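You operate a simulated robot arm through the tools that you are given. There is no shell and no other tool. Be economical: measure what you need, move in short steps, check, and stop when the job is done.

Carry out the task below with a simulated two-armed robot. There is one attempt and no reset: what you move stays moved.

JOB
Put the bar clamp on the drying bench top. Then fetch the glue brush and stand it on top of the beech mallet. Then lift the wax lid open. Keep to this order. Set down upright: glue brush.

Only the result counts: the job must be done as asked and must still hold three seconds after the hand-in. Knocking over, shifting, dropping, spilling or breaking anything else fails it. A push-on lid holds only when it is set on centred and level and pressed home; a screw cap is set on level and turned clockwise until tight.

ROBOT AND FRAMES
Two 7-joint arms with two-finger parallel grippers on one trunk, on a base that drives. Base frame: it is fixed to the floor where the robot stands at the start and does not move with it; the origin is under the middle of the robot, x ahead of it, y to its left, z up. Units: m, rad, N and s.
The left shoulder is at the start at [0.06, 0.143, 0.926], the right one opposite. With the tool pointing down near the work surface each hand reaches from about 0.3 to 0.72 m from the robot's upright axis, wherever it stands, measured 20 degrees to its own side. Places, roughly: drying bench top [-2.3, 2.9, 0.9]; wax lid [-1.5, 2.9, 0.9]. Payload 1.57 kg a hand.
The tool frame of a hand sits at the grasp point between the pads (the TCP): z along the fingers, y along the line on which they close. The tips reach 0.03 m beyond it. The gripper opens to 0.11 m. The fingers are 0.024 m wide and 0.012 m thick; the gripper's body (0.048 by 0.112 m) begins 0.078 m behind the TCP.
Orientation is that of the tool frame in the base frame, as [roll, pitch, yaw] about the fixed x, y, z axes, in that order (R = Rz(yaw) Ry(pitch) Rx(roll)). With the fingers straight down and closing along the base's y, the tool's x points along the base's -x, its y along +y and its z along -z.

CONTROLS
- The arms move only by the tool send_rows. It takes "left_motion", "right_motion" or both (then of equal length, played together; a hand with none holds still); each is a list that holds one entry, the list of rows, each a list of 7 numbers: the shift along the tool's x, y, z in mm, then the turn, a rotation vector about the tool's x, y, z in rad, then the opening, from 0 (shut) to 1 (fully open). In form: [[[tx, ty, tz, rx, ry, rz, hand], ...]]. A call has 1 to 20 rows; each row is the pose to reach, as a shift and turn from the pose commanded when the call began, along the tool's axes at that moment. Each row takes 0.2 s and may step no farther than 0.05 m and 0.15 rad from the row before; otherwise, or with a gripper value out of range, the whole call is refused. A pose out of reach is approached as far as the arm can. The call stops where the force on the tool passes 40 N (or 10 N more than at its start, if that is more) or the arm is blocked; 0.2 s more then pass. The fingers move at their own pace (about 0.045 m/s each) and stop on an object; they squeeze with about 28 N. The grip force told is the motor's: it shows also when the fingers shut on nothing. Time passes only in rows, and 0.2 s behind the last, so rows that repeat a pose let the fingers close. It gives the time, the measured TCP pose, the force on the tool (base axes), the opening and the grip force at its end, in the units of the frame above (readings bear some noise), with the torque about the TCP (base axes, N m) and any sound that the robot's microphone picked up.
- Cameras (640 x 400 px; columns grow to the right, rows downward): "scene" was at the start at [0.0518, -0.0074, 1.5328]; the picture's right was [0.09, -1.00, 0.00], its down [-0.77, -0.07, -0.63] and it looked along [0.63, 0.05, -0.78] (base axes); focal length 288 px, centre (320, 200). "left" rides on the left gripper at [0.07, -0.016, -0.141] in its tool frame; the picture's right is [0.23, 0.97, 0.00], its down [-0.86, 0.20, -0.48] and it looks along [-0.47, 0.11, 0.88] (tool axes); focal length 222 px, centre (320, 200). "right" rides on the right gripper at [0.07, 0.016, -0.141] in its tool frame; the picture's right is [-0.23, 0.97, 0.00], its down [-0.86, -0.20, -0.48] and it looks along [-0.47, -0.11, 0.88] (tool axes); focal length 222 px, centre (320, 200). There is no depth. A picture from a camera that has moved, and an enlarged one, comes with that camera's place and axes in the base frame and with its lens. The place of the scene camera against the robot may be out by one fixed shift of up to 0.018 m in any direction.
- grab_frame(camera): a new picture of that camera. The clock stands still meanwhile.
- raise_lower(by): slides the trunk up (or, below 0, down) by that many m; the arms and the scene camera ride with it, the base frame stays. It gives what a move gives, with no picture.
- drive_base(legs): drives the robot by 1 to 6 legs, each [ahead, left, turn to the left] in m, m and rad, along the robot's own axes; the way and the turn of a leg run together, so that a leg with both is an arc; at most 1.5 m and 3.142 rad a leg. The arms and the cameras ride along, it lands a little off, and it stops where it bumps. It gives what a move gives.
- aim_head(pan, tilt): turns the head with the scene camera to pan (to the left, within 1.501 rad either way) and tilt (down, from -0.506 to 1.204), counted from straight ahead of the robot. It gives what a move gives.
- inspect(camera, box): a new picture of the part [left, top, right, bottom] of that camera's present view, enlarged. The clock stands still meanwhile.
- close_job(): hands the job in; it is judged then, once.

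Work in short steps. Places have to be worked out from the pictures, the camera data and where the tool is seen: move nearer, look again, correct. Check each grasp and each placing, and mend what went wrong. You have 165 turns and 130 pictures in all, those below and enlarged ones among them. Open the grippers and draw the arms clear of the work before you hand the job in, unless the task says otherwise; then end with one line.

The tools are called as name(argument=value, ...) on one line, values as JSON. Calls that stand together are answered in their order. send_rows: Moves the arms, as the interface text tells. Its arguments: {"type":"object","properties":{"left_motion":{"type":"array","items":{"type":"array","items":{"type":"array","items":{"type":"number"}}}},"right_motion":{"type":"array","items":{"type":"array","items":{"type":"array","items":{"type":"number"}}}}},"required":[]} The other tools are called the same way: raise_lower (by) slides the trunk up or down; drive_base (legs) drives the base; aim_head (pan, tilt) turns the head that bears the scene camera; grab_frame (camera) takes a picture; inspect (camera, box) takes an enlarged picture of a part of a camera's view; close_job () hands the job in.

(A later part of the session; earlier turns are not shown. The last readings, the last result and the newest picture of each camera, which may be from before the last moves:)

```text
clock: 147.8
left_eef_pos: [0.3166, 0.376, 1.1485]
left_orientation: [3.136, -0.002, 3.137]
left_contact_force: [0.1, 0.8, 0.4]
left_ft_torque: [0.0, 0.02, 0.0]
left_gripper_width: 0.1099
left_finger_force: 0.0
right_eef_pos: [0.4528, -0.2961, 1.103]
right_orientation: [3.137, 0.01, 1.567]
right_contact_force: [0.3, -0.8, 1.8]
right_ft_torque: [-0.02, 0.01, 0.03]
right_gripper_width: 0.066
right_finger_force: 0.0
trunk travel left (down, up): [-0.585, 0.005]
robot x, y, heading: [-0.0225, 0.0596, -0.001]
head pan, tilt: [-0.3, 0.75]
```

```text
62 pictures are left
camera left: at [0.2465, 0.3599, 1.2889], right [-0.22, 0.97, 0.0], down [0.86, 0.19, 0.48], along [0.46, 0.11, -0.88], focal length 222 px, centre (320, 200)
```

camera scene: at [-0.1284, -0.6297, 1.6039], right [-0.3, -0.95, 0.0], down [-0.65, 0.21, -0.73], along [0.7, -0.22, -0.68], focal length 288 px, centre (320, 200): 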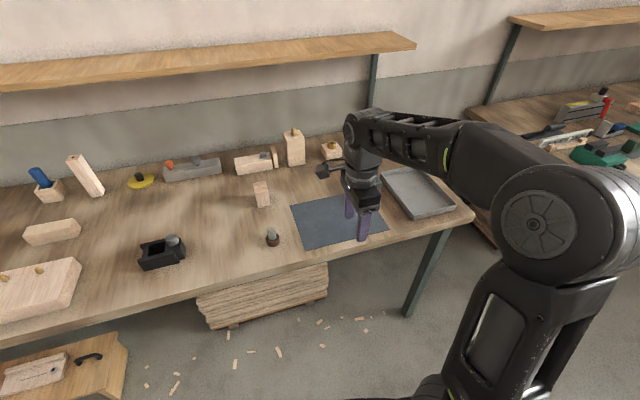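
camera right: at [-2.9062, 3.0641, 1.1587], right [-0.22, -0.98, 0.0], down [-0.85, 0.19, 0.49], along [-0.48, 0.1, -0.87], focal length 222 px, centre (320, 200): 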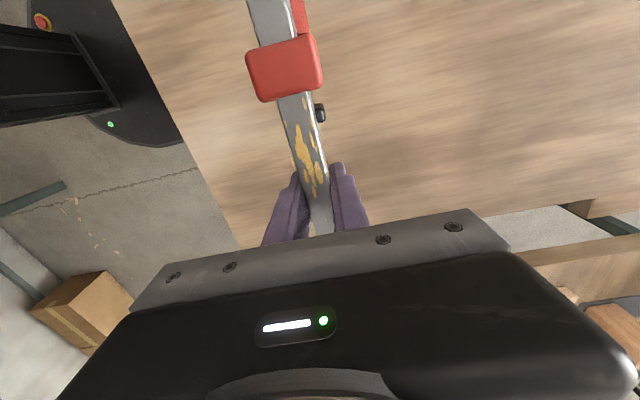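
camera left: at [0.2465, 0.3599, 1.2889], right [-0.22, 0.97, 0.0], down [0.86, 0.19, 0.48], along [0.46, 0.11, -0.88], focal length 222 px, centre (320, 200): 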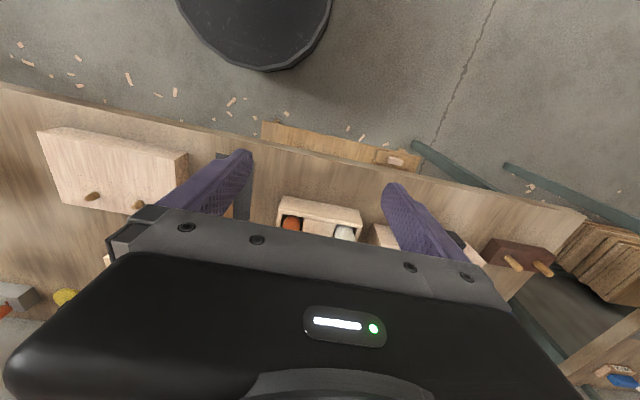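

The rack appears just at the gripper's edge; I move the hand ahead and lower to look down into the rack.

send_rows(left_motion=[[[-40, 20, 10, 0, 0, 0, 1], [-80, 40, 20, 0, 0, 0, 1], [-120, 50, 40, 0, 0, 0, 1], [-160, 50, 60, 0, 0, 0, 1]]])

inspect(camera="left", box=[220, 80, 420, 220])

aim_head(pan=0.4, tilt=0.9)

grab_frame(camera="scene")

```text
clock: 148.8
left_eef_pos: [0.4779, 0.427, 1.0865]
left_orientation: [3.138, -0.004, 3.138]
left_contact_force: [0.6, 0.3, 0.5]
left_ft_torque: [-0.01, 0.04, -0.01]
left_gripper_width: 0.1101
left_finger_force: 0.1
right_eef_pos: [0.4543, -0.2946, 1.1032]
right_orientation: [3.138, 0.011, 1.568]
right_contact_force: [0.4, -0.8, -0.3]
right_ft_torque: [0.01, 0.0, 0.04]
right_gripper_width: 0.0659
right_finger_force: 0.0
trunk travel left (down, up): [-0.585, 0.005]
robot x, y, heading: [-0.0198, 0.0627, -0.006]
head pan, tilt: [-0.3, 0.75]
```

```text
2.86 times, centred on (320, 150) of left
camera zoom: at [0.4085, 0.4097, 1.2281], right [-0.22, 0.97, 0.0], down [0.86, 0.19, 0.48], along [0.46, 0.11, -0.88], focal length 635 px, centre (320, 343)
```

zoom: 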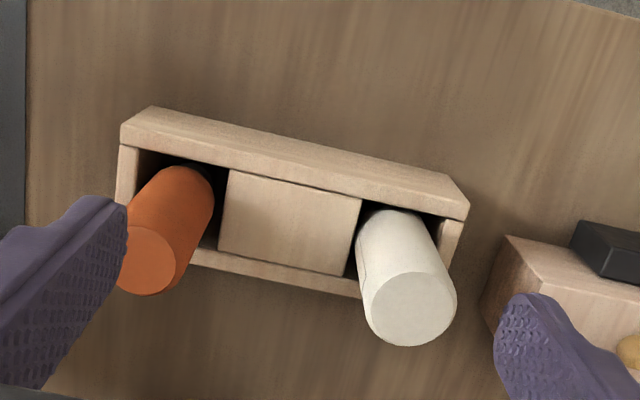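

```text
clock: 149.8
left_eef_pos: [0.4762, 0.426, 1.088]
left_orientation: [3.138, -0.004, 3.137]
left_contact_force: [-0.8, -1.3, 0.5]
left_ft_torque: [-0.01, 0.04, 0.02]
left_gripper_width: 0.1102
left_finger_force: 0.1
right_eef_pos: [0.4526, -0.2952, 1.1024]
right_orientation: [3.14, 0.012, 1.568]
right_contact_force: [-0.6, 0.5, 0.0]
right_ft_torque: [-0.02, 0.0, 0.01]
right_gripper_width: 0.0662
right_finger_force: 0.1
trunk travel left (down, up): [-0.585, 0.005]
robot x, y, heading: [-0.0197, 0.0554, -0.001]
head pan, tilt: [0.4, 0.901]
```

```text
60 pictures are left
camera scene: at [0.0268, 0.075, 1.592], right [0.38, -0.92, 0.0], down [-0.72, -0.3, -0.62], along [0.57, 0.24, -0.78], focal length 288 px, centre (320, 200)
```

scene: 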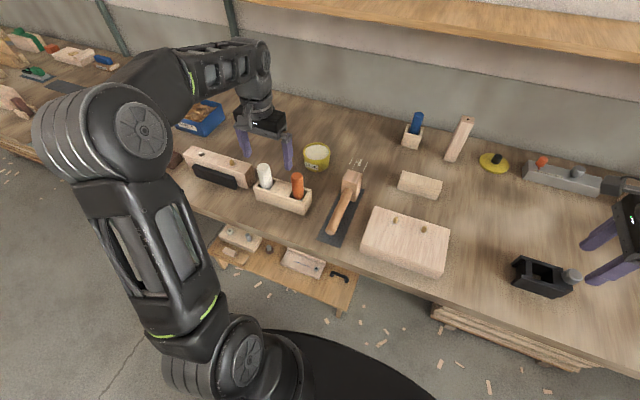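

Rack items: orange ≈28 mm dia, white ≈39 mm dia. I zoom hard on each for texture (bristles, labels).

inspect(camera="scene", box=[245, 150, 325, 220])

inspect(camera="left", box=[320, 130, 380, 210])

inspect(camera="scene", box=[395, 100, 435, 155])

```text
5.71 times, centred on (285, 185) of scene
camera zoom: at [0.0268, 0.075, 1.592], right [0.38, -0.92, 0.0], down [-0.72, -0.3, -0.62], along [0.57, 0.24, -0.78], focal length 1643 px, centre (520, 286)
```

zoom: 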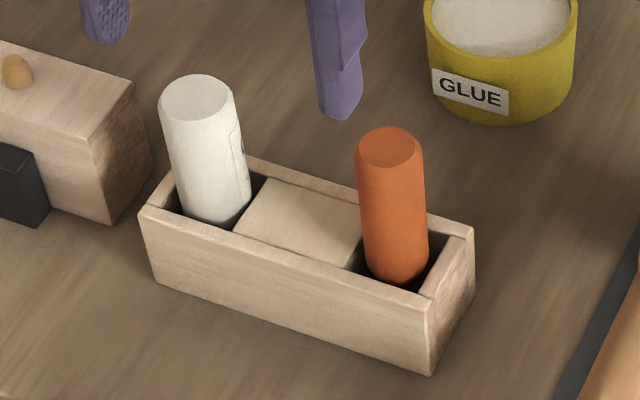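

```text
5.00 times, centred on (350, 170) of left
camera zoom: at [0.4067, 0.4094, 1.2291], right [-0.22, 0.97, 0.0], down [0.86, 0.19, 0.48], along [0.46, 0.11, -0.88], focal length 1111 px, centre (170, 350)
```

zoom: 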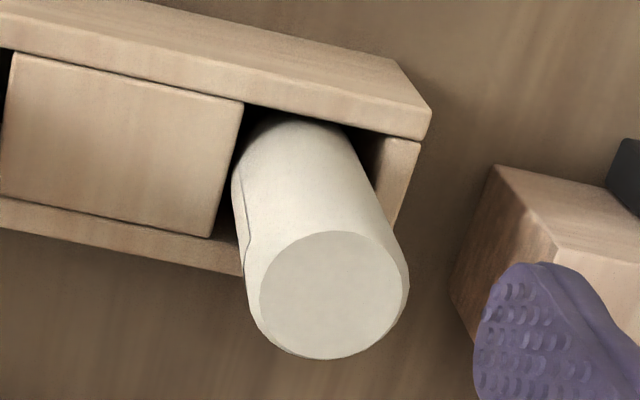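

```text
7.27 times, centred on (415, 128) of scene
camera zoom: at [0.0268, 0.075, 1.592], right [0.38, -0.92, 0.0], down [-0.72, -0.3, -0.62], along [0.57, 0.24, -0.78], focal length 2091 px, centre (-371, 727)
```

zoom: 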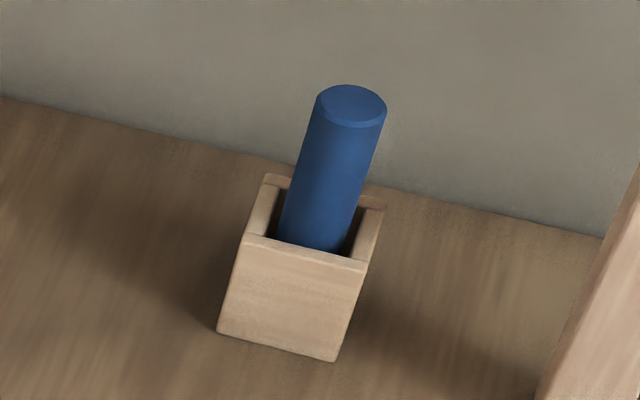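

The white one carries a label on its right-hand side. I'll drive right and look back at it to read the label.

drive_base(legs=[[-0.1, 0, 0], [0, -0.95, 0]])

aim_head(pan=1.1, tilt=0.5)

grab_frame(camera="scene")

```text
clock: 155.6
left_eef_pos: [0.3738, -0.5187, 1.0876]
left_orientation: [3.138, -0.004, -3.127]
left_contact_force: [0.5, -0.1, -1.0]
left_ft_torque: [-0.02, -0.01, 0.03]
left_gripper_width: 0.1103
left_finger_force: 0.1
right_eef_pos: [0.3634, -1.2407, 1.1032]
right_orientation: [3.139, 0.008, 1.584]
right_contact_force: [-0.3, -1.5, -0.2]
right_ft_torque: [0.02, 0.01, 0.03]
right_gripper_width: 0.0662
right_finger_force: 0.0
trunk travel left (down, up): [-0.585, 0.005]
robot x, y, heading: [-0.1144, -0.8983, 0.01]
head pan, tilt: [0.4, 0.901]
```

```text
clock: 156.6
left_eef_pos: [0.3747, -0.5185, 1.0878]
left_orientation: [3.139, -0.001, -3.129]
left_contact_force: [0.0, 0.1, 0.0]
left_ft_torque: [0.03, -0.02, 0.0]
left_gripper_width: 0.1099
left_finger_force: 0.1
right_eef_pos: [0.3623, -1.2404, 1.1032]
right_orientation: [3.139, 0.011, 1.585]
right_contact_force: [-0.6, 0.8, -0.5]
right_ft_torque: [-0.05, -0.03, -0.03]
right_gripper_width: 0.0659
right_finger_force: 0.0
trunk travel left (down, up): [-0.585, 0.005]
robot x, y, heading: [-0.1134, -0.8904, 0.016]
head pan, tilt: [1.1, 0.499]
```

```text
56 pictures are left
camera scene: at [-0.0985, -0.8262, 1.6258], right [0.9, -0.44, 0.0], down [-0.21, -0.43, -0.88], along [0.39, 0.79, -0.48], focal length 288 px, centre (320, 200)
```

scene: 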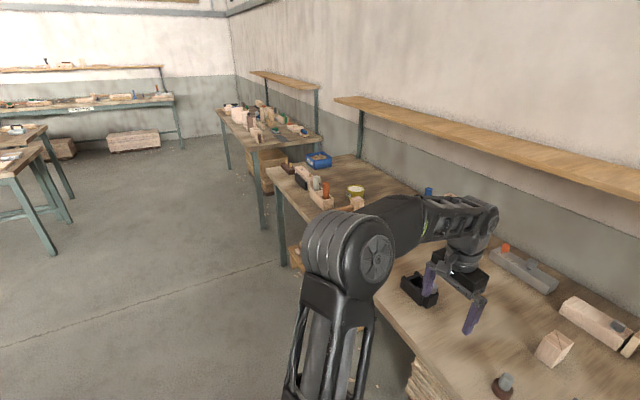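

inspect(camera="scene", box=[290, 160, 370, 215])

inspect(camera="scene", box=[305, 170, 335, 200])

```text
7.27 times, centred on (330, 188) of scene
camera zoom: at [-0.0985, -0.8262, 1.6258], right [0.9, -0.44, 0.0], down [-0.21, -0.43, -0.88], along [0.39, 0.79, -0.48], focal length 2091 px, centre (247, 291)
```

zoom: 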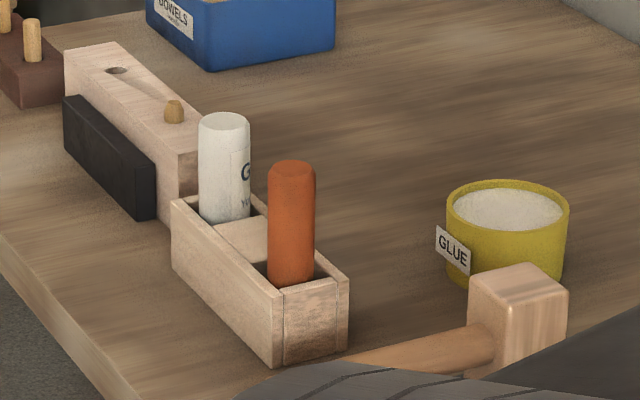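

```text
13.33 times, centred on (320, 185) of scene
camera zoom: at [-0.0985, -0.8262, 1.6258], right [0.9, -0.44, 0.0], down [-0.21, -0.43, -0.88], along [0.39, 0.79, -0.48], focal length 3834 px, centre (320, 400)
```

zoom: 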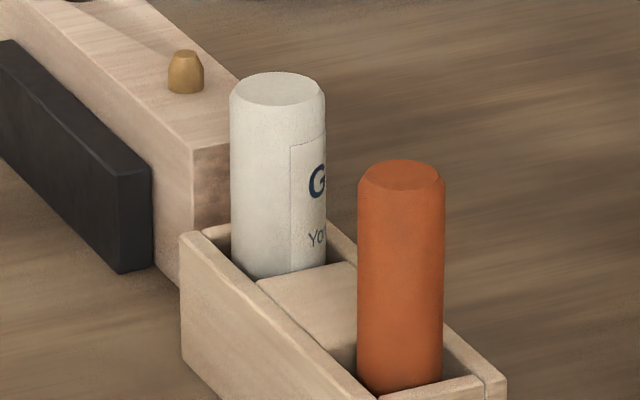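

The label begins "G… / Yo…". To read the rest I'll return and look from the left wrist camera turned to face +y.

drive_base(legs=[[0, 0.95, -0.016], [0.1, 0, 0]])

send_rows(left_motion=[[[-5, -25, -5, 0, 0, -0.14, 1], [-10, -50, -10, 0, 0, -0.28, 1], [-15, -75, -15, 0, 0, -0.42, 1], [-20, -100, -20, 0, 0, -0.56, 1], [-25, -130, -20, 0, 0, -0.7, 1], [-30, -160, -20, 0, 0, -0.84, 1], [-40, -190, -20, 0, 0, -0.98, 1], [-50, -210, -20, 0, 0, -1.12, 1], [-60, -230, -20, 0, 0, -1.26, 1], [-70, -240, -20, 0, 0, -1.4, 1], [-80, -250, -20, 0, 0, -1.54, 1], [-90, -250, -20, 0, 0, -1.68, 1], [-90, -250, -20, 0, 0, -1.82, 1], [-90, -250, -20, 0, 0, -1.96, 1]]])

grab_frame(camera="left")

```text
clock: 162.3
left_eef_pos: [0.471, 0.4161, 1.0866]
left_orientation: [3.139, -0.003, -3.14]
left_contact_force: [0.1, 1.5, -1.2]
left_ft_torque: [-0.02, 0.04, 0.01]
left_gripper_width: 0.1101
left_finger_force: 0.1
right_eef_pos: [0.4516, -0.3057, 1.1022]
right_orientation: [3.139, 0.01, 1.571]
right_contact_force: [0.7, -0.1, -0.3]
right_ft_torque: [0.01, 0.03, -0.01]
right_gripper_width: 0.0659
right_finger_force: 0.0
trunk travel left (down, up): [-0.585, 0.005]
robot x, y, heading: [-0.0237, 0.0477, 0.003]
head pan, tilt: [1.1, 0.499]
```

```text
clock: 165.3
left_eef_pos: [0.5605, 0.1655, 1.1068]
left_orientation: [3.138, 0.004, -1.179]
left_contact_force: [-0.1, -1.0, 0.0]
left_ft_torque: [-0.03, 0.02, 0.01]
left_gripper_width: 0.11
left_finger_force: 0.1
right_eef_pos: [0.4507, -0.3053, 1.1033]
right_orientation: [3.139, 0.012, 1.571]
right_contact_force: [0.3, 0.0, -0.6]
right_ft_torque: [-0.03, 0.03, -0.01]
right_gripper_width: 0.0659
right_finger_force: 0.1
trunk travel left (down, up): [-0.585, 0.005]
robot x, y, heading: [-0.027, 0.0459, 0.003]
head pan, tilt: [1.1, 0.499]
```

```text
53 pictures are left
camera left: at [0.6024, 0.1069, 1.2476], right [-0.81, -0.58, 0.0], down [-0.51, 0.71, 0.48], along [-0.28, 0.39, -0.88], focal length 222 px, centre (320, 200)
```

left: 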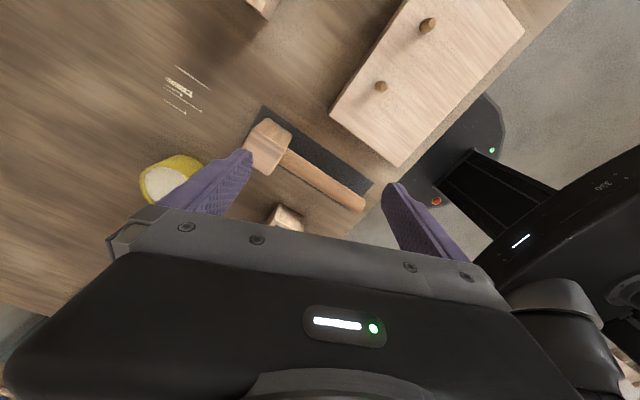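

The wrist camera hides what's ahead of the fingers, so I tilt the hand ~40° to look at the white piece's label from the +x/-y side.

send_rows(left_motion=[[[-14, -12, 12, 0, -0.14, 0, 1], [-28, -24, 25, 0, -0.28, 0, 1], [-42, -36, 37, 0, -0.42, 0, 1], [-56, -48, 50, 0, -0.56, 0, 1], [-84, -72, 75, 0, -0.7, 0, 1], [-84, -72, 75, 0, -0.7, 0, 1]]])

grab_frame(camera="left")

```text
clock: 166.7
left_eef_pos: [0.5164, 0.2221, 1.0706]
left_orientation: [-3.05, 0.573, -1.203]
left_contact_force: [0.3, 1.0, -0.4]
left_ft_torque: [-0.06, 0.0, -0.01]
left_gripper_width: 0.1095
left_finger_force: 0.0
left hand out of reach, approached as far as the arm can: row 1, 2, 3, 4, 5, 6
right_eef_pos: [0.4515, -0.3031, 1.1032]
right_orientation: [3.138, 0.009, 1.574]
right_contact_force: [0.6, 0.3, -0.8]
right_ft_torque: [-0.03, 0.01, 0.0]
right_gripper_width: 0.0661
right_finger_force: 0.2
trunk travel left (down, up): [-0.585, 0.005]
robot x, y, heading: [-0.0204, 0.0433, -0.004]
head pan, tilt: [1.1, 0.499]
```

```text
52 pictures are left
camera left: at [0.5683, 0.095, 1.1517], right [-0.85, -0.48, -0.2], down [-0.4, 0.35, 0.85], along [-0.34, 0.8, -0.49], focal length 222 px, centre (320, 200)
```

left: 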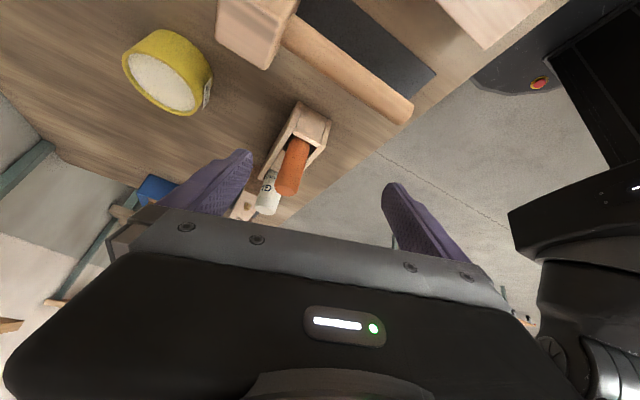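

The white one's label is partially visible; I zoom in on it.

inspect(camera="left", box=[240, 150, 310, 220])

```text
5.71 times, centred on (275, 185) of left
camera zoom: at [0.5683, 0.095, 1.1517], right [-0.85, -0.48, -0.2], down [-0.4, 0.35, 0.85], along [-0.34, 0.8, -0.49], focal length 1269 px, centre (577, 286)
```

zoom: 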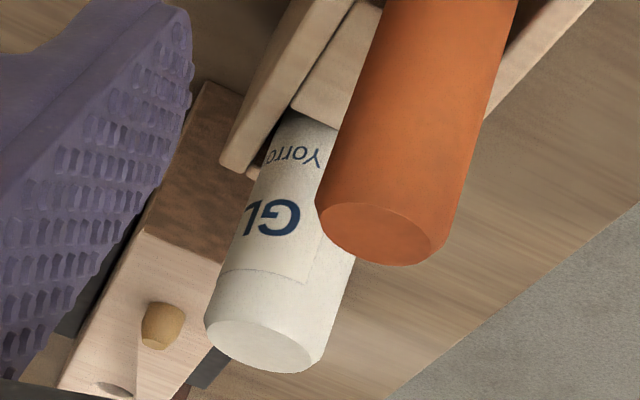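

The white one reads "GL… / Yorro…", evidently a GLUE bottle; the orange handle beside it in the caddy is then likely the glue brush. I'll untilt the hand, go above it, and check for bristles on lifting.

send_rows(left_motion=[[[0, 0, -15, 0, 0.14, 0, 1], [0, 0, -25, 0, 0.28, 0.1, 1], [0, 0, -30, 0, 0.42, 0.15, 1], [0, 0, -30, 0, 0.56, 0.2, 1]]])

send_rows(left_motion=[[[0, 0, 0, 0, 0, 0.14, 0.7], [0, 0, 0, 0, 0, 0.28, 0.7], [0, 0, 0, 0, 0, 0.42, 0.7], [0, 0, 0, 0, 0, 0.56, 0.7], [0, 0, 0, 0, 0, 0.7, 0.7], [0, 0, 0, 0, 0, 0.84, 0.7], [0, 0, 0, 0, 0, 0.98, 0.7], [0, 0, 0, 0, 0, 1.12, 0.7], [0, 0, 0, 0, 0, 1.26, 0.7], [0, 0, 0, 0, 0, 1.4, 0.7], [0, 0, 0, 0, 0, 1.54, 0.7], [0, 0, 0, 0, 0, 1.68, 0.7]]])

```text
refused: row 2 steps farther than a row can; nothing moved
```

```text
clock: 169.3
left_eef_pos: [0.5162, 0.2156, 1.0708]
left_orientation: [2.57, 0.081, -2.82]
left_contact_force: [-0.4, 0.3, 0.3]
left_ft_torque: [0.0, -0.02, 0.03]
left_gripper_width: 0.077
left_finger_force: 0.0
left hand out of reach, approached as far as the arm can: row 5, 6, 7, 8, 9, 10, 11, 12
right_eef_pos: [0.4512, -0.3043, 1.103]
right_orientation: [3.138, 0.011, 1.573]
right_contact_force: [-1.1, 0.3, 0.2]
right_ft_torque: [0.0, -0.02, 0.0]
right_gripper_width: 0.0662
right_finger_force: 0.0
trunk travel left (down, up): [-0.585, 0.005]
robot x, y, heading: [-0.0206, 0.0428, 0.006]
head pan, tilt: [1.1, 0.499]
```

I compute the turn back to straight-down (rotvec ≈ [0.58, -0.014, 0.336]) and the move over the orange handle at (0.508, 0.363).

send_rows(left_motion=[[[0, 0, -10, 0.116, -0.003, 0.067, 0.7], [-10, 30, 0, 0.232, -0.006, 0.134, 0.7], [-20, 65, 15, 0.348, -0.008, 0.202, 0.7], [-30, 100, 30, 0.464, -0.011, 0.269, 0.7], [-41, 134, 54, 0.58, -0.014, 0.336, 0.7], [-41, 134, 54, 0.58, -0.014, 0.336, 0.7]]])

grab_frame(camera="left")

aim_head(pan=0.45, tilt=0.9)

inspect(camera="scene", box=[200, 90, 440, 250])

```text
clock: 170.7
left_eef_pos: [0.5052, 0.3616, 1.099]
left_orientation: [3.142, 0.002, 3.141]
left_contact_force: [-0.6, 0.0, -0.2]
left_ft_torque: [0.0, -0.04, -0.01]
left_gripper_width: 0.0767
left_finger_force: 0.0
right_eef_pos: [0.4511, -0.3068, 1.1027]
right_orientation: [3.139, 0.009, 1.571]
right_contact_force: [-0.5, 0.2, 0.4]
right_ft_torque: [0.05, 0.01, -0.01]
right_gripper_width: 0.0661
right_finger_force: 0.0
trunk travel left (down, up): [-0.585, 0.005]
robot x, y, heading: [-0.0266, 0.0466, -0.002]
head pan, tilt: [1.1, 0.499]
```

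```text
50 pictures are left
camera left: at [0.4356, 0.3445, 1.2396], right [-0.23, 0.97, 0.0], down [0.85, 0.2, 0.48], along [0.47, 0.11, -0.88], focal length 222 px, centre (320, 200)
```

left: 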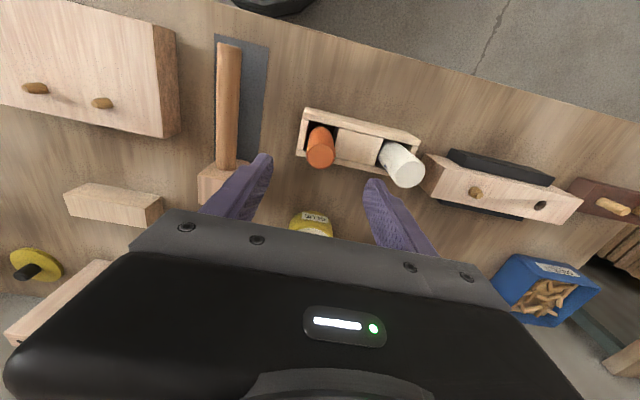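

```text
clock: 171.7
left_eef_pos: [0.5055, 0.3632, 1.0983]
left_orientation: [-3.141, -0.001, -3.139]
left_contact_force: [-0.4, -0.4, -0.3]
left_ft_torque: [0.01, 0.03, -0.01]
left_gripper_width: 0.077
left_finger_force: 0.0
right_eef_pos: [0.4502, -0.3064, 1.1027]
right_orientation: [3.14, 0.011, 1.574]
right_contact_force: [0.4, 0.1, -0.1]
right_ft_torque: [0.02, 0.0, -0.01]
right_gripper_width: 0.066
right_finger_force: 0.1
trunk travel left (down, up): [-0.585, 0.005]
robot x, y, heading: [-0.0208, 0.049, 0.0]
head pan, tilt: [0.45, 0.901]
```

```text
2.50 times, centred on (320, 170) of scene
camera zoom: at [0.021, 0.0659, 1.592], right [0.44, -0.9, 0.0], down [-0.7, -0.34, -0.62], along [0.56, 0.27, -0.78], focal length 719 px, centre (320, 275)
```

zoom: 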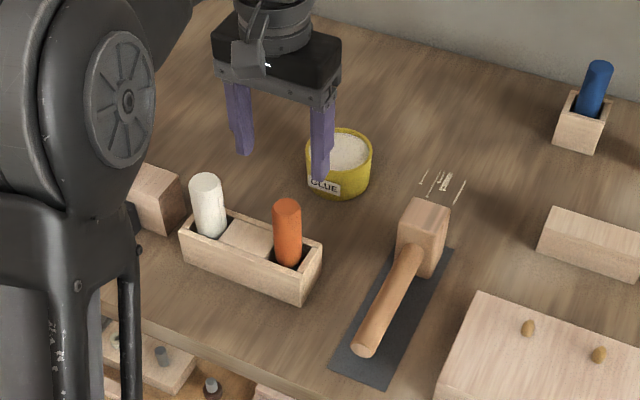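

Orange top is about (0.509, 0.362, ~0.99). I descend partway with the fingers straddling it in y and check.

send_rows(left_motion=[[[-4, 0, 30, 0, 0, 0, 0.7], [-4, 0, 60, 0, 0, 0, 0.7], [-4, 0, 85, 0, 0, 0, 0.7], [-4, 0, 105, 0, 0, 0, 0.7], [-4, 0, 105, 0, 0, 0, 0.7]]])

grab_frame(camera="left")

inspect(camera="scene", box=[220, 110, 360, 230])

```text
clock: 172.9
left_eef_pos: [0.5109, 0.362, 0.9949]
left_orientation: [3.139, 0.0, -3.14]
left_contact_force: [0.6, -0.2, 0.7]
left_ft_torque: [-0.02, 0.04, -0.02]
left_gripper_width: 0.0769
left_finger_force: 0.1
right_eef_pos: [0.451, -0.3054, 1.1036]
right_orientation: [3.138, 0.011, 1.574]
right_contact_force: [0.5, -0.6, -0.5]
right_ft_torque: [-0.01, 0.02, -0.01]
right_gripper_width: 0.0661
right_finger_force: 0.1
trunk travel left (down, up): [-0.585, 0.005]
robot x, y, heading: [-0.0266, 0.0417, 0.004]
head pan, tilt: [0.45, 0.901]
```

```text
48 pictures are left
camera left: at [0.4414, 0.3442, 1.1357], right [-0.23, 0.97, 0.0], down [0.85, 0.2, 0.48], along [0.47, 0.11, -0.88], focal length 222 px, centre (320, 200)
```

left: 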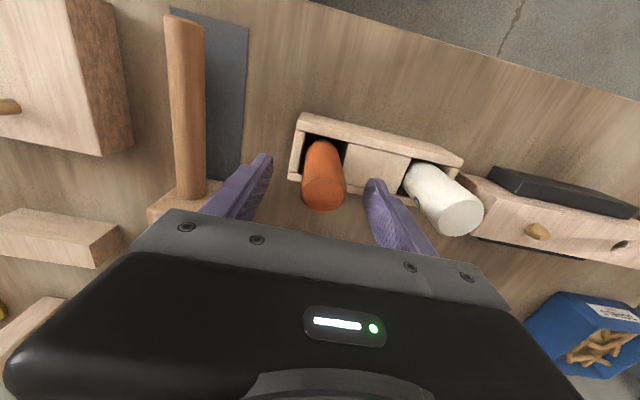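

```text
3.33 times, centred on (290, 170) of scene
camera zoom: at [0.0209, 0.0656, 1.592], right [0.44, -0.9, 0.0], down [-0.7, -0.34, -0.62], along [0.56, 0.27, -0.78], focal length 958 px, centre (420, 300)
```

zoom: 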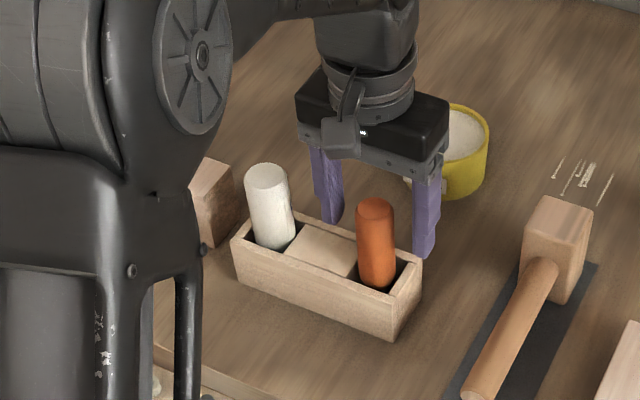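

Top confirmed near (0.507, 0.362, 1.0). I lower 25 mm more and close on the handle, then lift a bit.

send_rows(left_motion=[[[3, 0, 12, 0, 0, 0, 0.7], [3, 0, 25, 0, 0, 0, 0.7], [3, 0, 25, 0, 0, 0, 0.2], [3, 0, 25, 0, 0, 0, 0], [3, 0, 25, 0, 0, 0, 0], [3, 0, 25, 0, 0, 0, 0], [3, 0, 25, 0, 0, 0, 0]]])

inspect(camera="scene", box=[220, 110, 360, 230])

```text
clock: 174.5
left_eef_pos: [0.5073, 0.3619, 0.9707]
left_orientation: [3.142, -0.001, -3.139]
left_contact_force: [-0.3, 0.7, -0.4]
left_ft_torque: [-0.03, 0.0, 0.0]
left_gripper_width: 0.0329
left_finger_force: 28.1
right_eef_pos: [0.4519, -0.3064, 1.1044]
right_orientation: [3.138, 0.011, 1.571]
right_contact_force: [-0.3, 0.1, 0.4]
right_ft_torque: [0.0, -0.01, 0.01]
right_gripper_width: 0.066
right_finger_force: 0.1
trunk travel left (down, up): [-0.585, 0.005]
robot x, y, heading: [-0.0243, 0.0456, -0.004]
head pan, tilt: [0.45, 0.901]
```

```text
3.33 times, centred on (290, 170) of scene
camera zoom: at [0.0211, 0.0657, 1.592], right [0.44, -0.9, 0.0], down [-0.7, -0.34, -0.62], along [0.56, 0.27, -0.78], focal length 958 px, centre (420, 300)
```

zoom: 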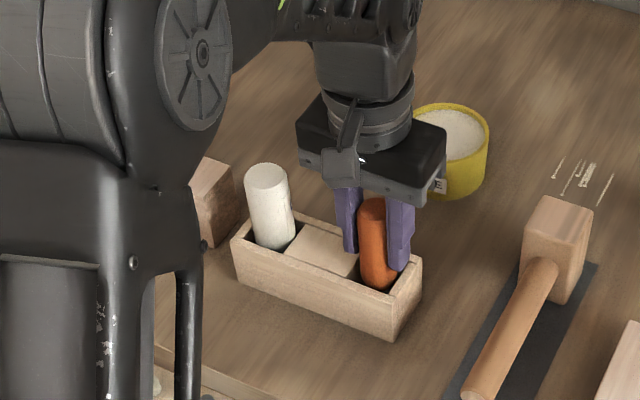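

Gripped (33 mm). I lift straight up 120 mm and look at its lower end.

send_rows(left_motion=[[[0, 0, -15, 0, 0, 0, 0], [0, 0, -40, 0, 0, 0, 0], [0, 0, -70, 0, 0, 0, 0], [0, 0, -100, 0, 0, 0, 0], [0, 0, -125, 0, 0, 0, 0]]])

inspect(camera="scene", box=[220, 70, 380, 230])

```text
clock: 175.7
left_eef_pos: [0.5088, 0.3627, 1.0951]
left_orientation: [-3.141, 0.0, -3.14]
left_contact_force: [0.1, 0.1, -0.7]
left_ft_torque: [0.03, 0.05, -0.01]
left_gripper_width: 0.0328
left_finger_force: 27.8
right_eef_pos: [0.4506, -0.3056, 1.1027]
right_orientation: [3.139, 0.012, 1.572]
right_contact_force: [0.5, -0.1, -0.8]
right_ft_torque: [-0.01, 0.02, 0.01]
right_gripper_width: 0.066
right_finger_force: 0.1
trunk travel left (down, up): [-0.585, 0.005]
robot x, y, heading: [-0.0248, 0.0445, 0.007]
head pan, tilt: [0.45, 0.901]
```

```text
2.50 times, centred on (300, 150) of scene
camera zoom: at [0.0208, 0.0656, 1.592], right [0.44, -0.9, 0.0], down [-0.7, -0.34, -0.62], along [0.56, 0.27, -0.78], focal length 719 px, centre (370, 325)
```

zoom: 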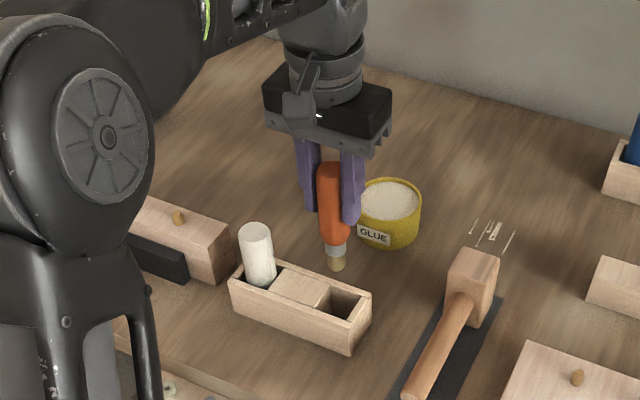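

It is the brush: orange handle, silver ferrule, tan bristles below. Now I locate the mallet head top with the left wrist camera.

grab_frame(camera="left")

inspect(camera="scene", box=[320, 120, 400, 250])

```text
44 pictures are left
camera left: at [0.4375, 0.345, 1.2367], right [-0.23, 0.97, 0.0], down [0.85, 0.2, 0.48], along [0.47, 0.11, -0.88], focal length 222 px, centre (320, 200)
```

left: 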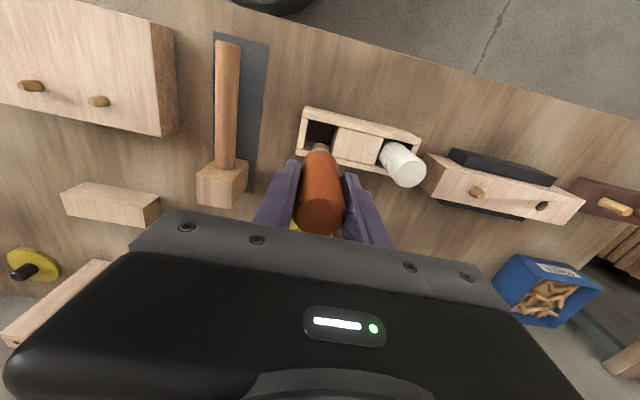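

```text
3.08 times, centred on (360, 185) of scene
camera zoom: at [0.0208, 0.0656, 1.592], right [0.44, -0.9, 0.0], down [-0.7, -0.34, -0.62], along [0.56, 0.27, -0.78], focal length 885 px, centre (197, 246)
```

zoom: 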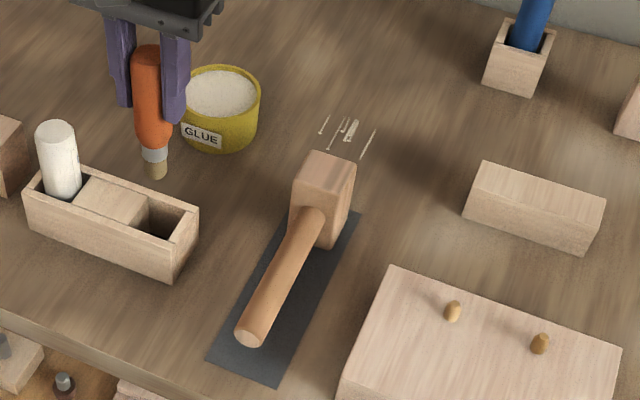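

inspect(camera="left", box=[180, 130, 260, 220])

send_rows(left_motion=[[[-5, -40, 0, 0, 0, 0, 0], [-10, -75, 0, 0, 0, 0, 0], [-10, -75, 0, 0, 0, 0, 0]]])

inspect(camera="left", box=[220, 100, 380, 220])

```text
4.44 times, centred on (220, 175) of left
camera zoom: at [0.4375, 0.345, 1.2367], right [-0.23, 0.97, 0.0], down [0.85, 0.2, 0.48], along [0.47, 0.11, -0.88], focal length 987 px, centre (764, 311)
```

zoom: 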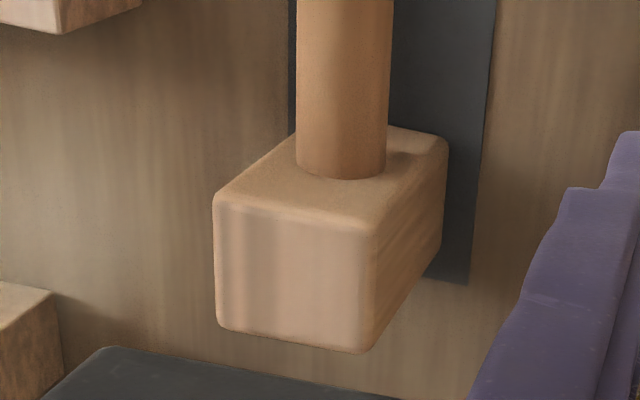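

```text
clock: 176.5
left_eef_pos: [0.5193, 0.2862, 1.0951]
left_orientation: [3.14, 0.0, -3.141]
left_contact_force: [0.0, -1.0, -0.4]
left_ft_torque: [0.0, 0.0, -0.01]
left_gripper_width: 0.0326
left_finger_force: 28.0
right_eef_pos: [0.4494, -0.3071, 1.103]
right_orientation: [3.137, 0.009, 1.573]
right_contact_force: [-0.3, -0.2, 0.5]
right_ft_torque: [-0.01, 0.01, -0.02]
right_gripper_width: 0.0659
right_finger_force: 0.1
trunk travel left (down, up): [-0.585, 0.005]
robot x, y, heading: [-0.0231, 0.0495, 0.003]
head pan, tilt: [0.45, 0.901]
```

```text
3.33 times, centred on (300, 160) of left
camera zoom: at [0.449, 0.2696, 1.2358], right [-0.23, 0.97, 0.0], down [0.85, 0.2, 0.48], along [0.47, 0.11, -0.88], focal length 740 px, centre (387, 333)
```

zoom: 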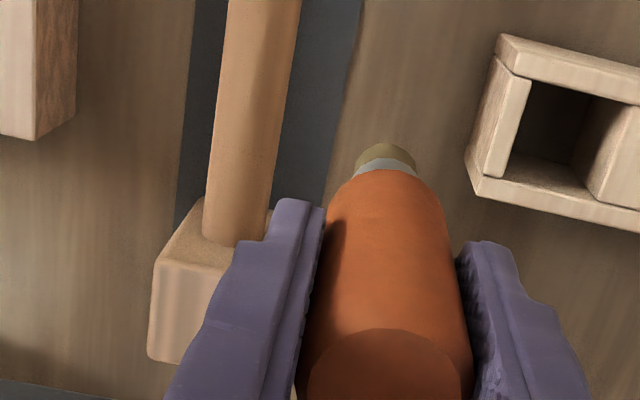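

Mallet head top: about 48×48 mm, centre (0.616, 0.229), z≈0.946. Brush tip is ~0.10 below the TCP, so I carry it level over the head, keeping height.

send_rows(left_motion=[[[-25, -15, 0, 0, 0, 0, 0], [-50, -30, 0, 0, 0, 0, 0], [-75, -45, 0, 0, 0, 0, 0], [-99, -57, 0, 0, 0, 0, 0], [-99, -57, 0, 0, 0, 0, 0]]])

inspect(camera="left", box=[220, 60, 420, 220])

inspect(camera="scene", box=[290, 90, 450, 220])

```text
clock: 177.7
left_eef_pos: [0.5943, 0.2431, 1.0956]
left_orientation: [3.139, 0.002, -3.14]
left_contact_force: [1.4, -0.3, -1.7]
left_ft_torque: [0.0, -0.01, -0.01]
left_gripper_width: 0.0328
left_finger_force: 28.3
left hand out of reach, approached as far as the arm can: row 4, 5
right_eef_pos: [0.4507, -0.3064, 1.1028]
right_orientation: [3.14, 0.007, 1.573]
right_contact_force: [-0.8, -0.8, -0.4]
right_ft_torque: [-0.02, 0.02, -0.02]
right_gripper_width: 0.0661
right_finger_force: 0.1
trunk travel left (down, up): [-0.585, 0.005]
robot x, y, heading: [-0.0186, 0.0428, 0.001]
head pan, tilt: [0.45, 0.901]
```

```text
2.50 times, centred on (320, 140) of left
camera zoom: at [0.5242, 0.2253, 1.2356], right [-0.23, 0.97, 0.0], down [0.85, 0.2, 0.48], along [0.47, 0.11, -0.88], focal length 555 px, centre (320, 350)
```

zoom: 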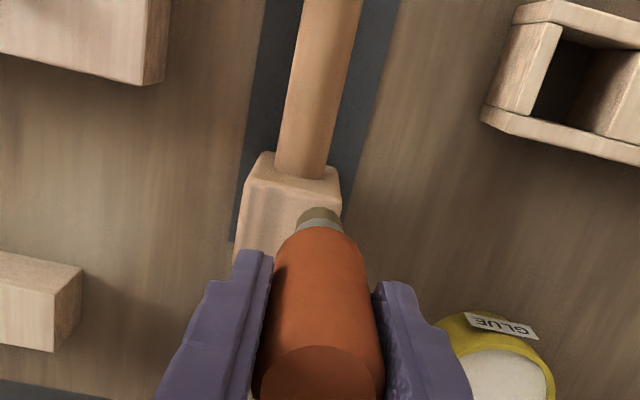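

```text
3.08 times, centred on (370, 155) of scene
camera zoom: at [0.0216, 0.0649, 1.592], right [0.44, -0.9, 0.0], down [-0.71, -0.34, -0.62], along [0.56, 0.27, -0.78], focal length 885 px, centre (166, 338)
```

zoom: 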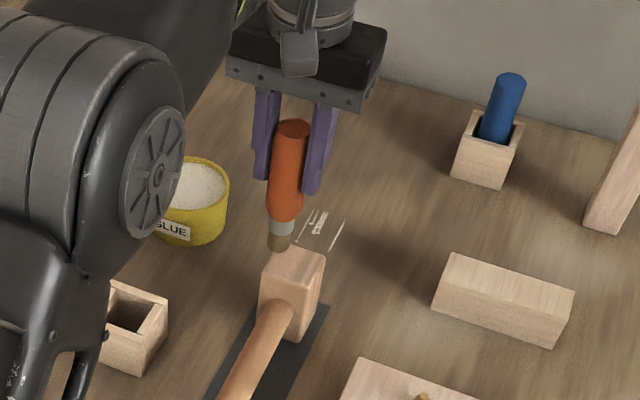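

Reach ends at x≈0.594; I drive 0.045 m ahead (still clear of the low table) and then fine-position.

drive_base(legs=[[0.045, 0, 0]])

send_rows(left_motion=[[[0, 0, 0, 0, 0, 0, 0]]])

```text
clock: 178.7
left_eef_pos: [0.6416, 0.2418, 1.0944]
left_orientation: [3.139, 0.0, -3.14]
left_contact_force: [0.4, 0.3, -0.8]
left_ft_torque: [0.0, 0.05, 0.0]
left_gripper_width: 0.0332
left_finger_force: 28.1
right_eef_pos: [0.4981, -0.3063, 1.1013]
right_orientation: [3.141, 0.01, 1.573]
right_contact_force: [0.5, 0.5, -0.2]
right_ft_torque: [0.04, 0.08, 0.0]
right_gripper_width: 0.0662
right_finger_force: 0.0
trunk travel left (down, up): [-0.585, 0.005]
robot x, y, heading: [0.0245, 0.0447, -0.001]
head pan, tilt: [0.45, 0.901]
```

```text
clock: 179.1
left_eef_pos: [0.6411, 0.2429, 1.0952]
left_orientation: [3.139, 0.001, -3.138]
left_contact_force: [0.4, 0.4, -1.2]
left_ft_torque: [-0.01, 0.02, 0.0]
left_gripper_width: 0.0326
left_finger_force: 28.0
right_eef_pos: [0.4958, -0.3065, 1.1029]
right_orientation: [3.138, 0.01, 1.572]
right_contact_force: [0.1, -0.2, 0.1]
right_ft_torque: [-0.01, 0.03, 0.01]
right_gripper_width: 0.066
right_finger_force: 0.1
trunk travel left (down, up): [-0.585, 0.005]
robot x, y, heading: [0.0229, 0.0489, 0.005]
head pan, tilt: [0.45, 0.901]
```

Now fine-position over (0.619, 0.229) and lower 25 mm, then look.

send_rows(left_motion=[[[22, -14, 0, 0, 0, 0, 0], [22, -14, 12, 0, 0, 0, 0], [22, -14, 25, 0, 0, 0, 0], [22, -14, 25, 0, 0, 0, 0]]])

inspect(camera="left", box=[240, 80, 400, 220])

aim_head(pan=0.4, tilt=0.8)

inspect(camera="scene", box=[270, 100, 390, 220])

```text
clock: 180.1
left_eef_pos: [0.6173, 0.2298, 1.0692]
left_orientation: [-3.141, 0.001, -3.138]
left_contact_force: [0.3, -0.6, -1.0]
left_ft_torque: [0.01, 0.0, -0.01]
left_gripper_width: 0.033
left_finger_force: 27.9
right_eef_pos: [0.4956, -0.3053, 1.1028]
right_orientation: [3.138, 0.011, 1.572]
right_contact_force: [-0.3, 0.0, -1.0]
right_ft_torque: [-0.01, -0.01, 0.01]
right_gripper_width: 0.066
right_finger_force: 0.0
trunk travel left (down, up): [-0.585, 0.005]
robot x, y, heading: [0.0231, 0.0437, 0.006]
head pan, tilt: [0.45, 0.901]
```

```text
2.86 times, centred on (320, 150) of left
camera zoom: at [0.5475, 0.2126, 1.2101], right [-0.23, 0.97, 0.0], down [0.85, 0.2, 0.48], along [0.47, 0.11, -0.88], focal length 635 px, centre (320, 343)
```

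zoom: 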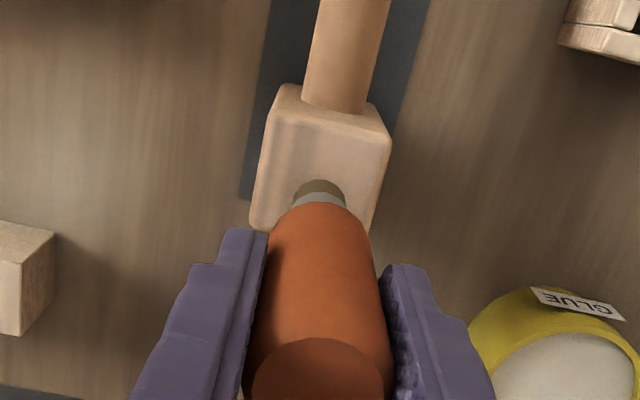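

```text
clock: 180.7
left_eef_pos: [0.6173, 0.2292, 1.0704]
left_orientation: [3.14, 0.001, -3.14]
left_contact_force: [-0.8, -0.5, -0.8]
left_ft_torque: [0.02, -0.02, 0.0]
left_gripper_width: 0.0327
left_finger_force: 27.9
right_eef_pos: [0.4952, -0.3057, 1.1027]
right_orientation: [3.138, 0.011, 1.572]
right_contact_force: [-0.1, 0.9, -0.5]
right_ft_torque: [-0.02, 0.02, -0.03]
right_gripper_width: 0.066
right_finger_force: 0.1
trunk travel left (down, up): [-0.585, 0.005]
robot x, y, heading: [0.0206, 0.0481, -0.002]
head pan, tilt: [0.4, 0.799]
```

```text
3.33 times, centred on (330, 160) of scene
camera zoom: at [0.0735, 0.0643, 1.5999], right [0.39, -0.92, 0.0], down [-0.66, -0.28, -0.7], along [0.64, 0.27, -0.72], focal length 958 px, centre (287, 333)
```

zoom: 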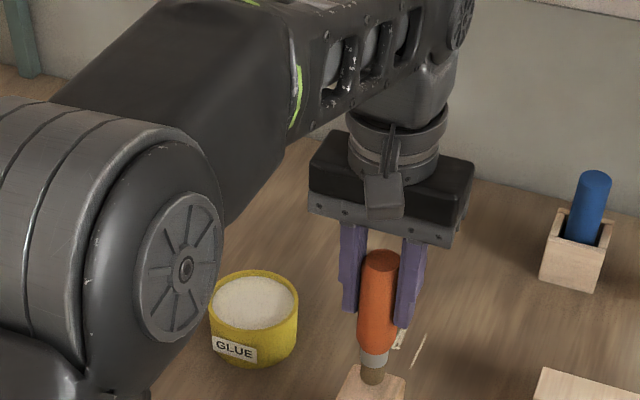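

Well centred over the head. I lower in small steps until light contact.

send_rows(left_motion=[[[2, 0, 4, 0, 0, 0, 0], [3, 0, 8, 0, 0, 0, 0], [3, 0, 11, 0, 0, 0, 0], [3, 0, 13, 0, 0, 0, 0]]])

send_rows(left_motion=[[[0, 0, 1.5, 0, 0, 0, 0], [0, 0, 3, 0, 0, 0, 0], [0, 0, 4.5, 0, 0, 0, 0]]])

```text
clock: 181.7
left_eef_pos: [0.6139, 0.2313, 1.0605]
left_orientation: [3.141, 0.008, -3.14]
left_contact_force: [-0.7, 2.6, 22.0]
left_ft_torque: [0.36, 0.11, 0.02]
left_gripper_width: 0.0328
left_finger_force: 28.1
right_eef_pos: [0.4945, -0.3064, 1.1045]
right_orientation: [3.137, 0.007, 1.574]
right_contact_force: [0.7, -0.7, 0.3]
right_ft_torque: [-0.01, -0.02, -0.01]
right_gripper_width: 0.0659
right_finger_force: 0.1
trunk travel left (down, up): [-0.585, 0.005]
robot x, y, heading: [0.0213, 0.0464, -0.002]
head pan, tilt: [0.4, 0.799]
```

```text
clock: 182.3
left_eef_pos: [0.6149, 0.2293, 1.0585]
left_orientation: [3.141, 0.013, -3.139]
left_contact_force: [-5.3, 0.8, 16.5]
left_ft_torque: [0.2, 0.69, 0.06]
left_gripper_width: 0.033
left_finger_force: 27.5
right_eef_pos: [0.4953, -0.3061, 1.1037]
right_orientation: [3.136, 0.01, 1.573]
right_contact_force: [0.7, -0.7, -0.5]
right_ft_torque: [0.0, 0.05, 0.0]
right_gripper_width: 0.066
right_finger_force: 0.0
trunk travel left (down, up): [-0.585, 0.005]
robot x, y, heading: [0.0197, 0.0456, 0.003]
head pan, tilt: [0.4, 0.799]
stopped in row 2 (left hand): the force on the tool passed its limit (the readings are from after the stop); the commanded pose is now the measured one
```

Contact came near TCP z≈1.062; I pressed a little too much. I back up 5 mm to relieve and look.

send_rows(left_motion=[[[0, 0, -3, 0, 0, 0, 0], [0, 0, -5, 0, -0.013, 0, 0], [0, 0, -5, 0, -0.013, 0, 0]]])

inspect(camera="scene", box=[290, 140, 390, 260])

inspect(camera="left", box=[240, 80, 400, 220])

```text
clock: 183.1
left_eef_pos: [0.6179, 0.231, 1.0619]
left_orientation: [3.141, 0.021, -3.139]
left_contact_force: [-0.1, 1.1, -0.3]
left_ft_torque: [0.02, 0.03, 0.03]
left_gripper_width: 0.0326
left_finger_force: 28.2
right_eef_pos: [0.4964, -0.3039, 1.1028]
right_orientation: [3.139, 0.011, 1.574]
right_contact_force: [-0.4, -0.4, 0.6]
right_ft_torque: [0.04, 0.04, -0.01]
right_gripper_width: 0.0659
right_finger_force: 0.0
trunk travel left (down, up): [-0.585, 0.005]
robot x, y, heading: [0.0259, 0.0449, 0.003]
head pan, tilt: [0.4, 0.799]
```

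```text
3.33 times, centred on (340, 200) of scene
camera zoom: at [0.0739, 0.0644, 1.5998], right [0.39, -0.92, 0.0], down [-0.66, -0.28, -0.7], along [0.64, 0.27, -0.72], focal length 958 px, centre (253, 200)
```

zoom: 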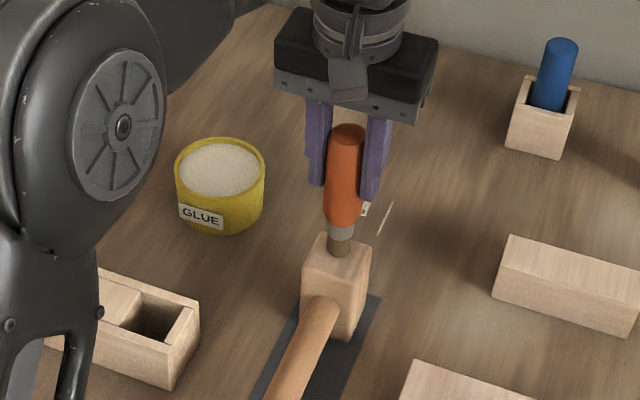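

```text
2.86 times, centred on (320, 150) of left
camera zoom: at [0.5441, 0.2125, 1.2017], right [-0.23, 0.97, 0.0], down [0.84, 0.2, 0.5], along [0.48, 0.11, -0.87], focal length 635 px, centre (320, 343)
```

zoom: 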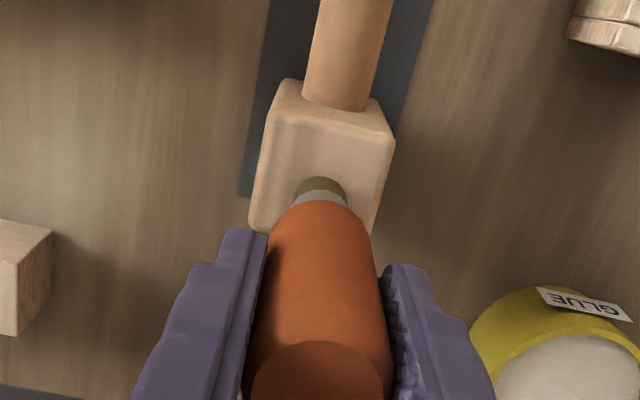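

No force at 1.062. I correct the small pitch (0.02 rad), then approach in 1 mm steps.

send_rows(left_motion=[[[0, 0, -3, 0, 0.01, 0, 0], [0, 0, -3, 0, 0.021, 0, 0], [0, 0, -3, 0, 0.021, 0, 0]]])

send_rows(left_motion=[[[0, 0, 1.5, 0, 0, 0, 0], [0, 0, 3, 0, 0, 0, 0], [0, 0, 3, 0, 0, 0, 0]]])

send_rows(left_motion=[[[0, 0, 0.7, 0, 0, 0, 0], [0, 0, 1.2, 0, 0, 0, 0], [0, 0, 1.2, 0, 0, 0, 0]]])

```text
clock: 183.9
left_eef_pos: [0.615, 0.2293, 1.0659]
left_orientation: [-3.141, 0.002, -3.139]
left_contact_force: [-0.8, 0.1, -0.1]
left_ft_torque: [-0.02, 0.03, 0.03]
left_gripper_width: 0.0327
left_finger_force: 27.9
right_eef_pos: [0.4976, -0.3049, 1.103]
right_orientation: [3.138, 0.013, 1.573]
right_contact_force: [-0.4, 0.4, 0.7]
right_ft_torque: [0.01, 0.01, 0.02]
right_gripper_width: 0.066
right_finger_force: 0.0
trunk travel left (down, up): [-0.585, 0.005]
robot x, y, heading: [0.0201, 0.0463, 0.001]
head pan, tilt: [0.4, 0.799]
```

```text
clock: 184.7
left_eef_pos: [0.6153, 0.2296, 1.0627]
left_orientation: [-3.141, 0.0, -3.138]
left_contact_force: [0.4, 0.0, -1.4]
left_ft_torque: [-0.03, -0.02, -0.02]
left_gripper_width: 0.0329
left_finger_force: 28.5
right_eef_pos: [0.496, -0.3045, 1.1036]
right_orientation: [3.139, 0.01, 1.573]
right_contact_force: [0.2, -0.8, -0.3]
right_ft_torque: [-0.02, -0.03, 0.0]
right_gripper_width: 0.0659
right_finger_force: 0.0
trunk travel left (down, up): [-0.585, 0.005]
robot x, y, heading: [0.0209, 0.0462, 0.002]
head pan, tilt: [0.4, 0.799]
```

```text
clock: 185.5
left_eef_pos: [0.6153, 0.2301, 1.0609]
left_orientation: [3.141, 0.002, -3.14]
left_contact_force: [-0.1, 0.2, -0.3]
left_ft_torque: [-0.01, -0.03, 0.04]
left_gripper_width: 0.0328
left_finger_force: 27.8
right_eef_pos: [0.496, -0.3067, 1.103]
right_orientation: [3.136, 0.011, 1.573]
right_contact_force: [-0.4, 0.0, -0.1]
right_ft_torque: [0.03, -0.03, 0.0]
right_gripper_width: 0.066
right_finger_force: 0.1
trunk travel left (down, up): [-0.585, 0.005]
robot x, y, heading: [0.019, 0.0459, 0.003]
head pan, tilt: [0.4, 0.799]
```

send_rows(left_motion=[[[0, 0, 0.7, 0, 0, 0, 0], [0, 0, 1.2, 0, 0, 0, 0], [0, 0, 1.2, 0, 0, 0, 0]]])

send_rows(left_motion=[[[0, 0, 0.6, 0, 0, 0, 0], [0, 0, 1, 0, 0, 0, 0], [0, 0, 1, 0, 0, 0, 0]]])

```text
clock: 186.3
left_eef_pos: [0.6152, 0.2303, 1.0608]
left_orientation: [-3.141, 0.002, -3.141]
left_contact_force: [-0.8, -0.6, -0.2]
left_ft_torque: [-0.1, 0.01, 0.01]
left_gripper_width: 0.0329
left_finger_force: 28.0
right_eef_pos: [0.496, -0.3057, 1.1029]
right_orientation: [3.136, 0.011, 1.572]
right_contact_force: [0.2, 0.3, -0.4]
right_ft_torque: [0.03, -0.03, 0.02]
right_gripper_width: 0.0659
right_finger_force: 0.0
trunk travel left (down, up): [-0.585, 0.005]
robot x, y, heading: [0.0222, 0.0442, 0.005]
head pan, tilt: [0.4, 0.799]
```

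```text
clock: 187.1
left_eef_pos: [0.6165, 0.23, 1.0599]
left_orientation: [3.14, 0.003, -3.14]
left_contact_force: [-0.3, -1.4, 7.1]
left_ft_torque: [-0.25, -0.06, 0.02]
left_gripper_width: 0.0327
left_finger_force: 27.8
right_eef_pos: [0.4967, -0.3057, 1.1025]
right_orientation: [3.135, 0.008, 1.572]
right_contact_force: [0.5, -0.1, 0.3]
right_ft_torque: [-0.01, 0.03, 0.01]
right_gripper_width: 0.066
right_finger_force: 0.0
trunk travel left (down, up): [-0.585, 0.005]
robot x, y, heading: [0.0236, 0.0489, 0.0]
head pan, tilt: [0.4, 0.799]
```

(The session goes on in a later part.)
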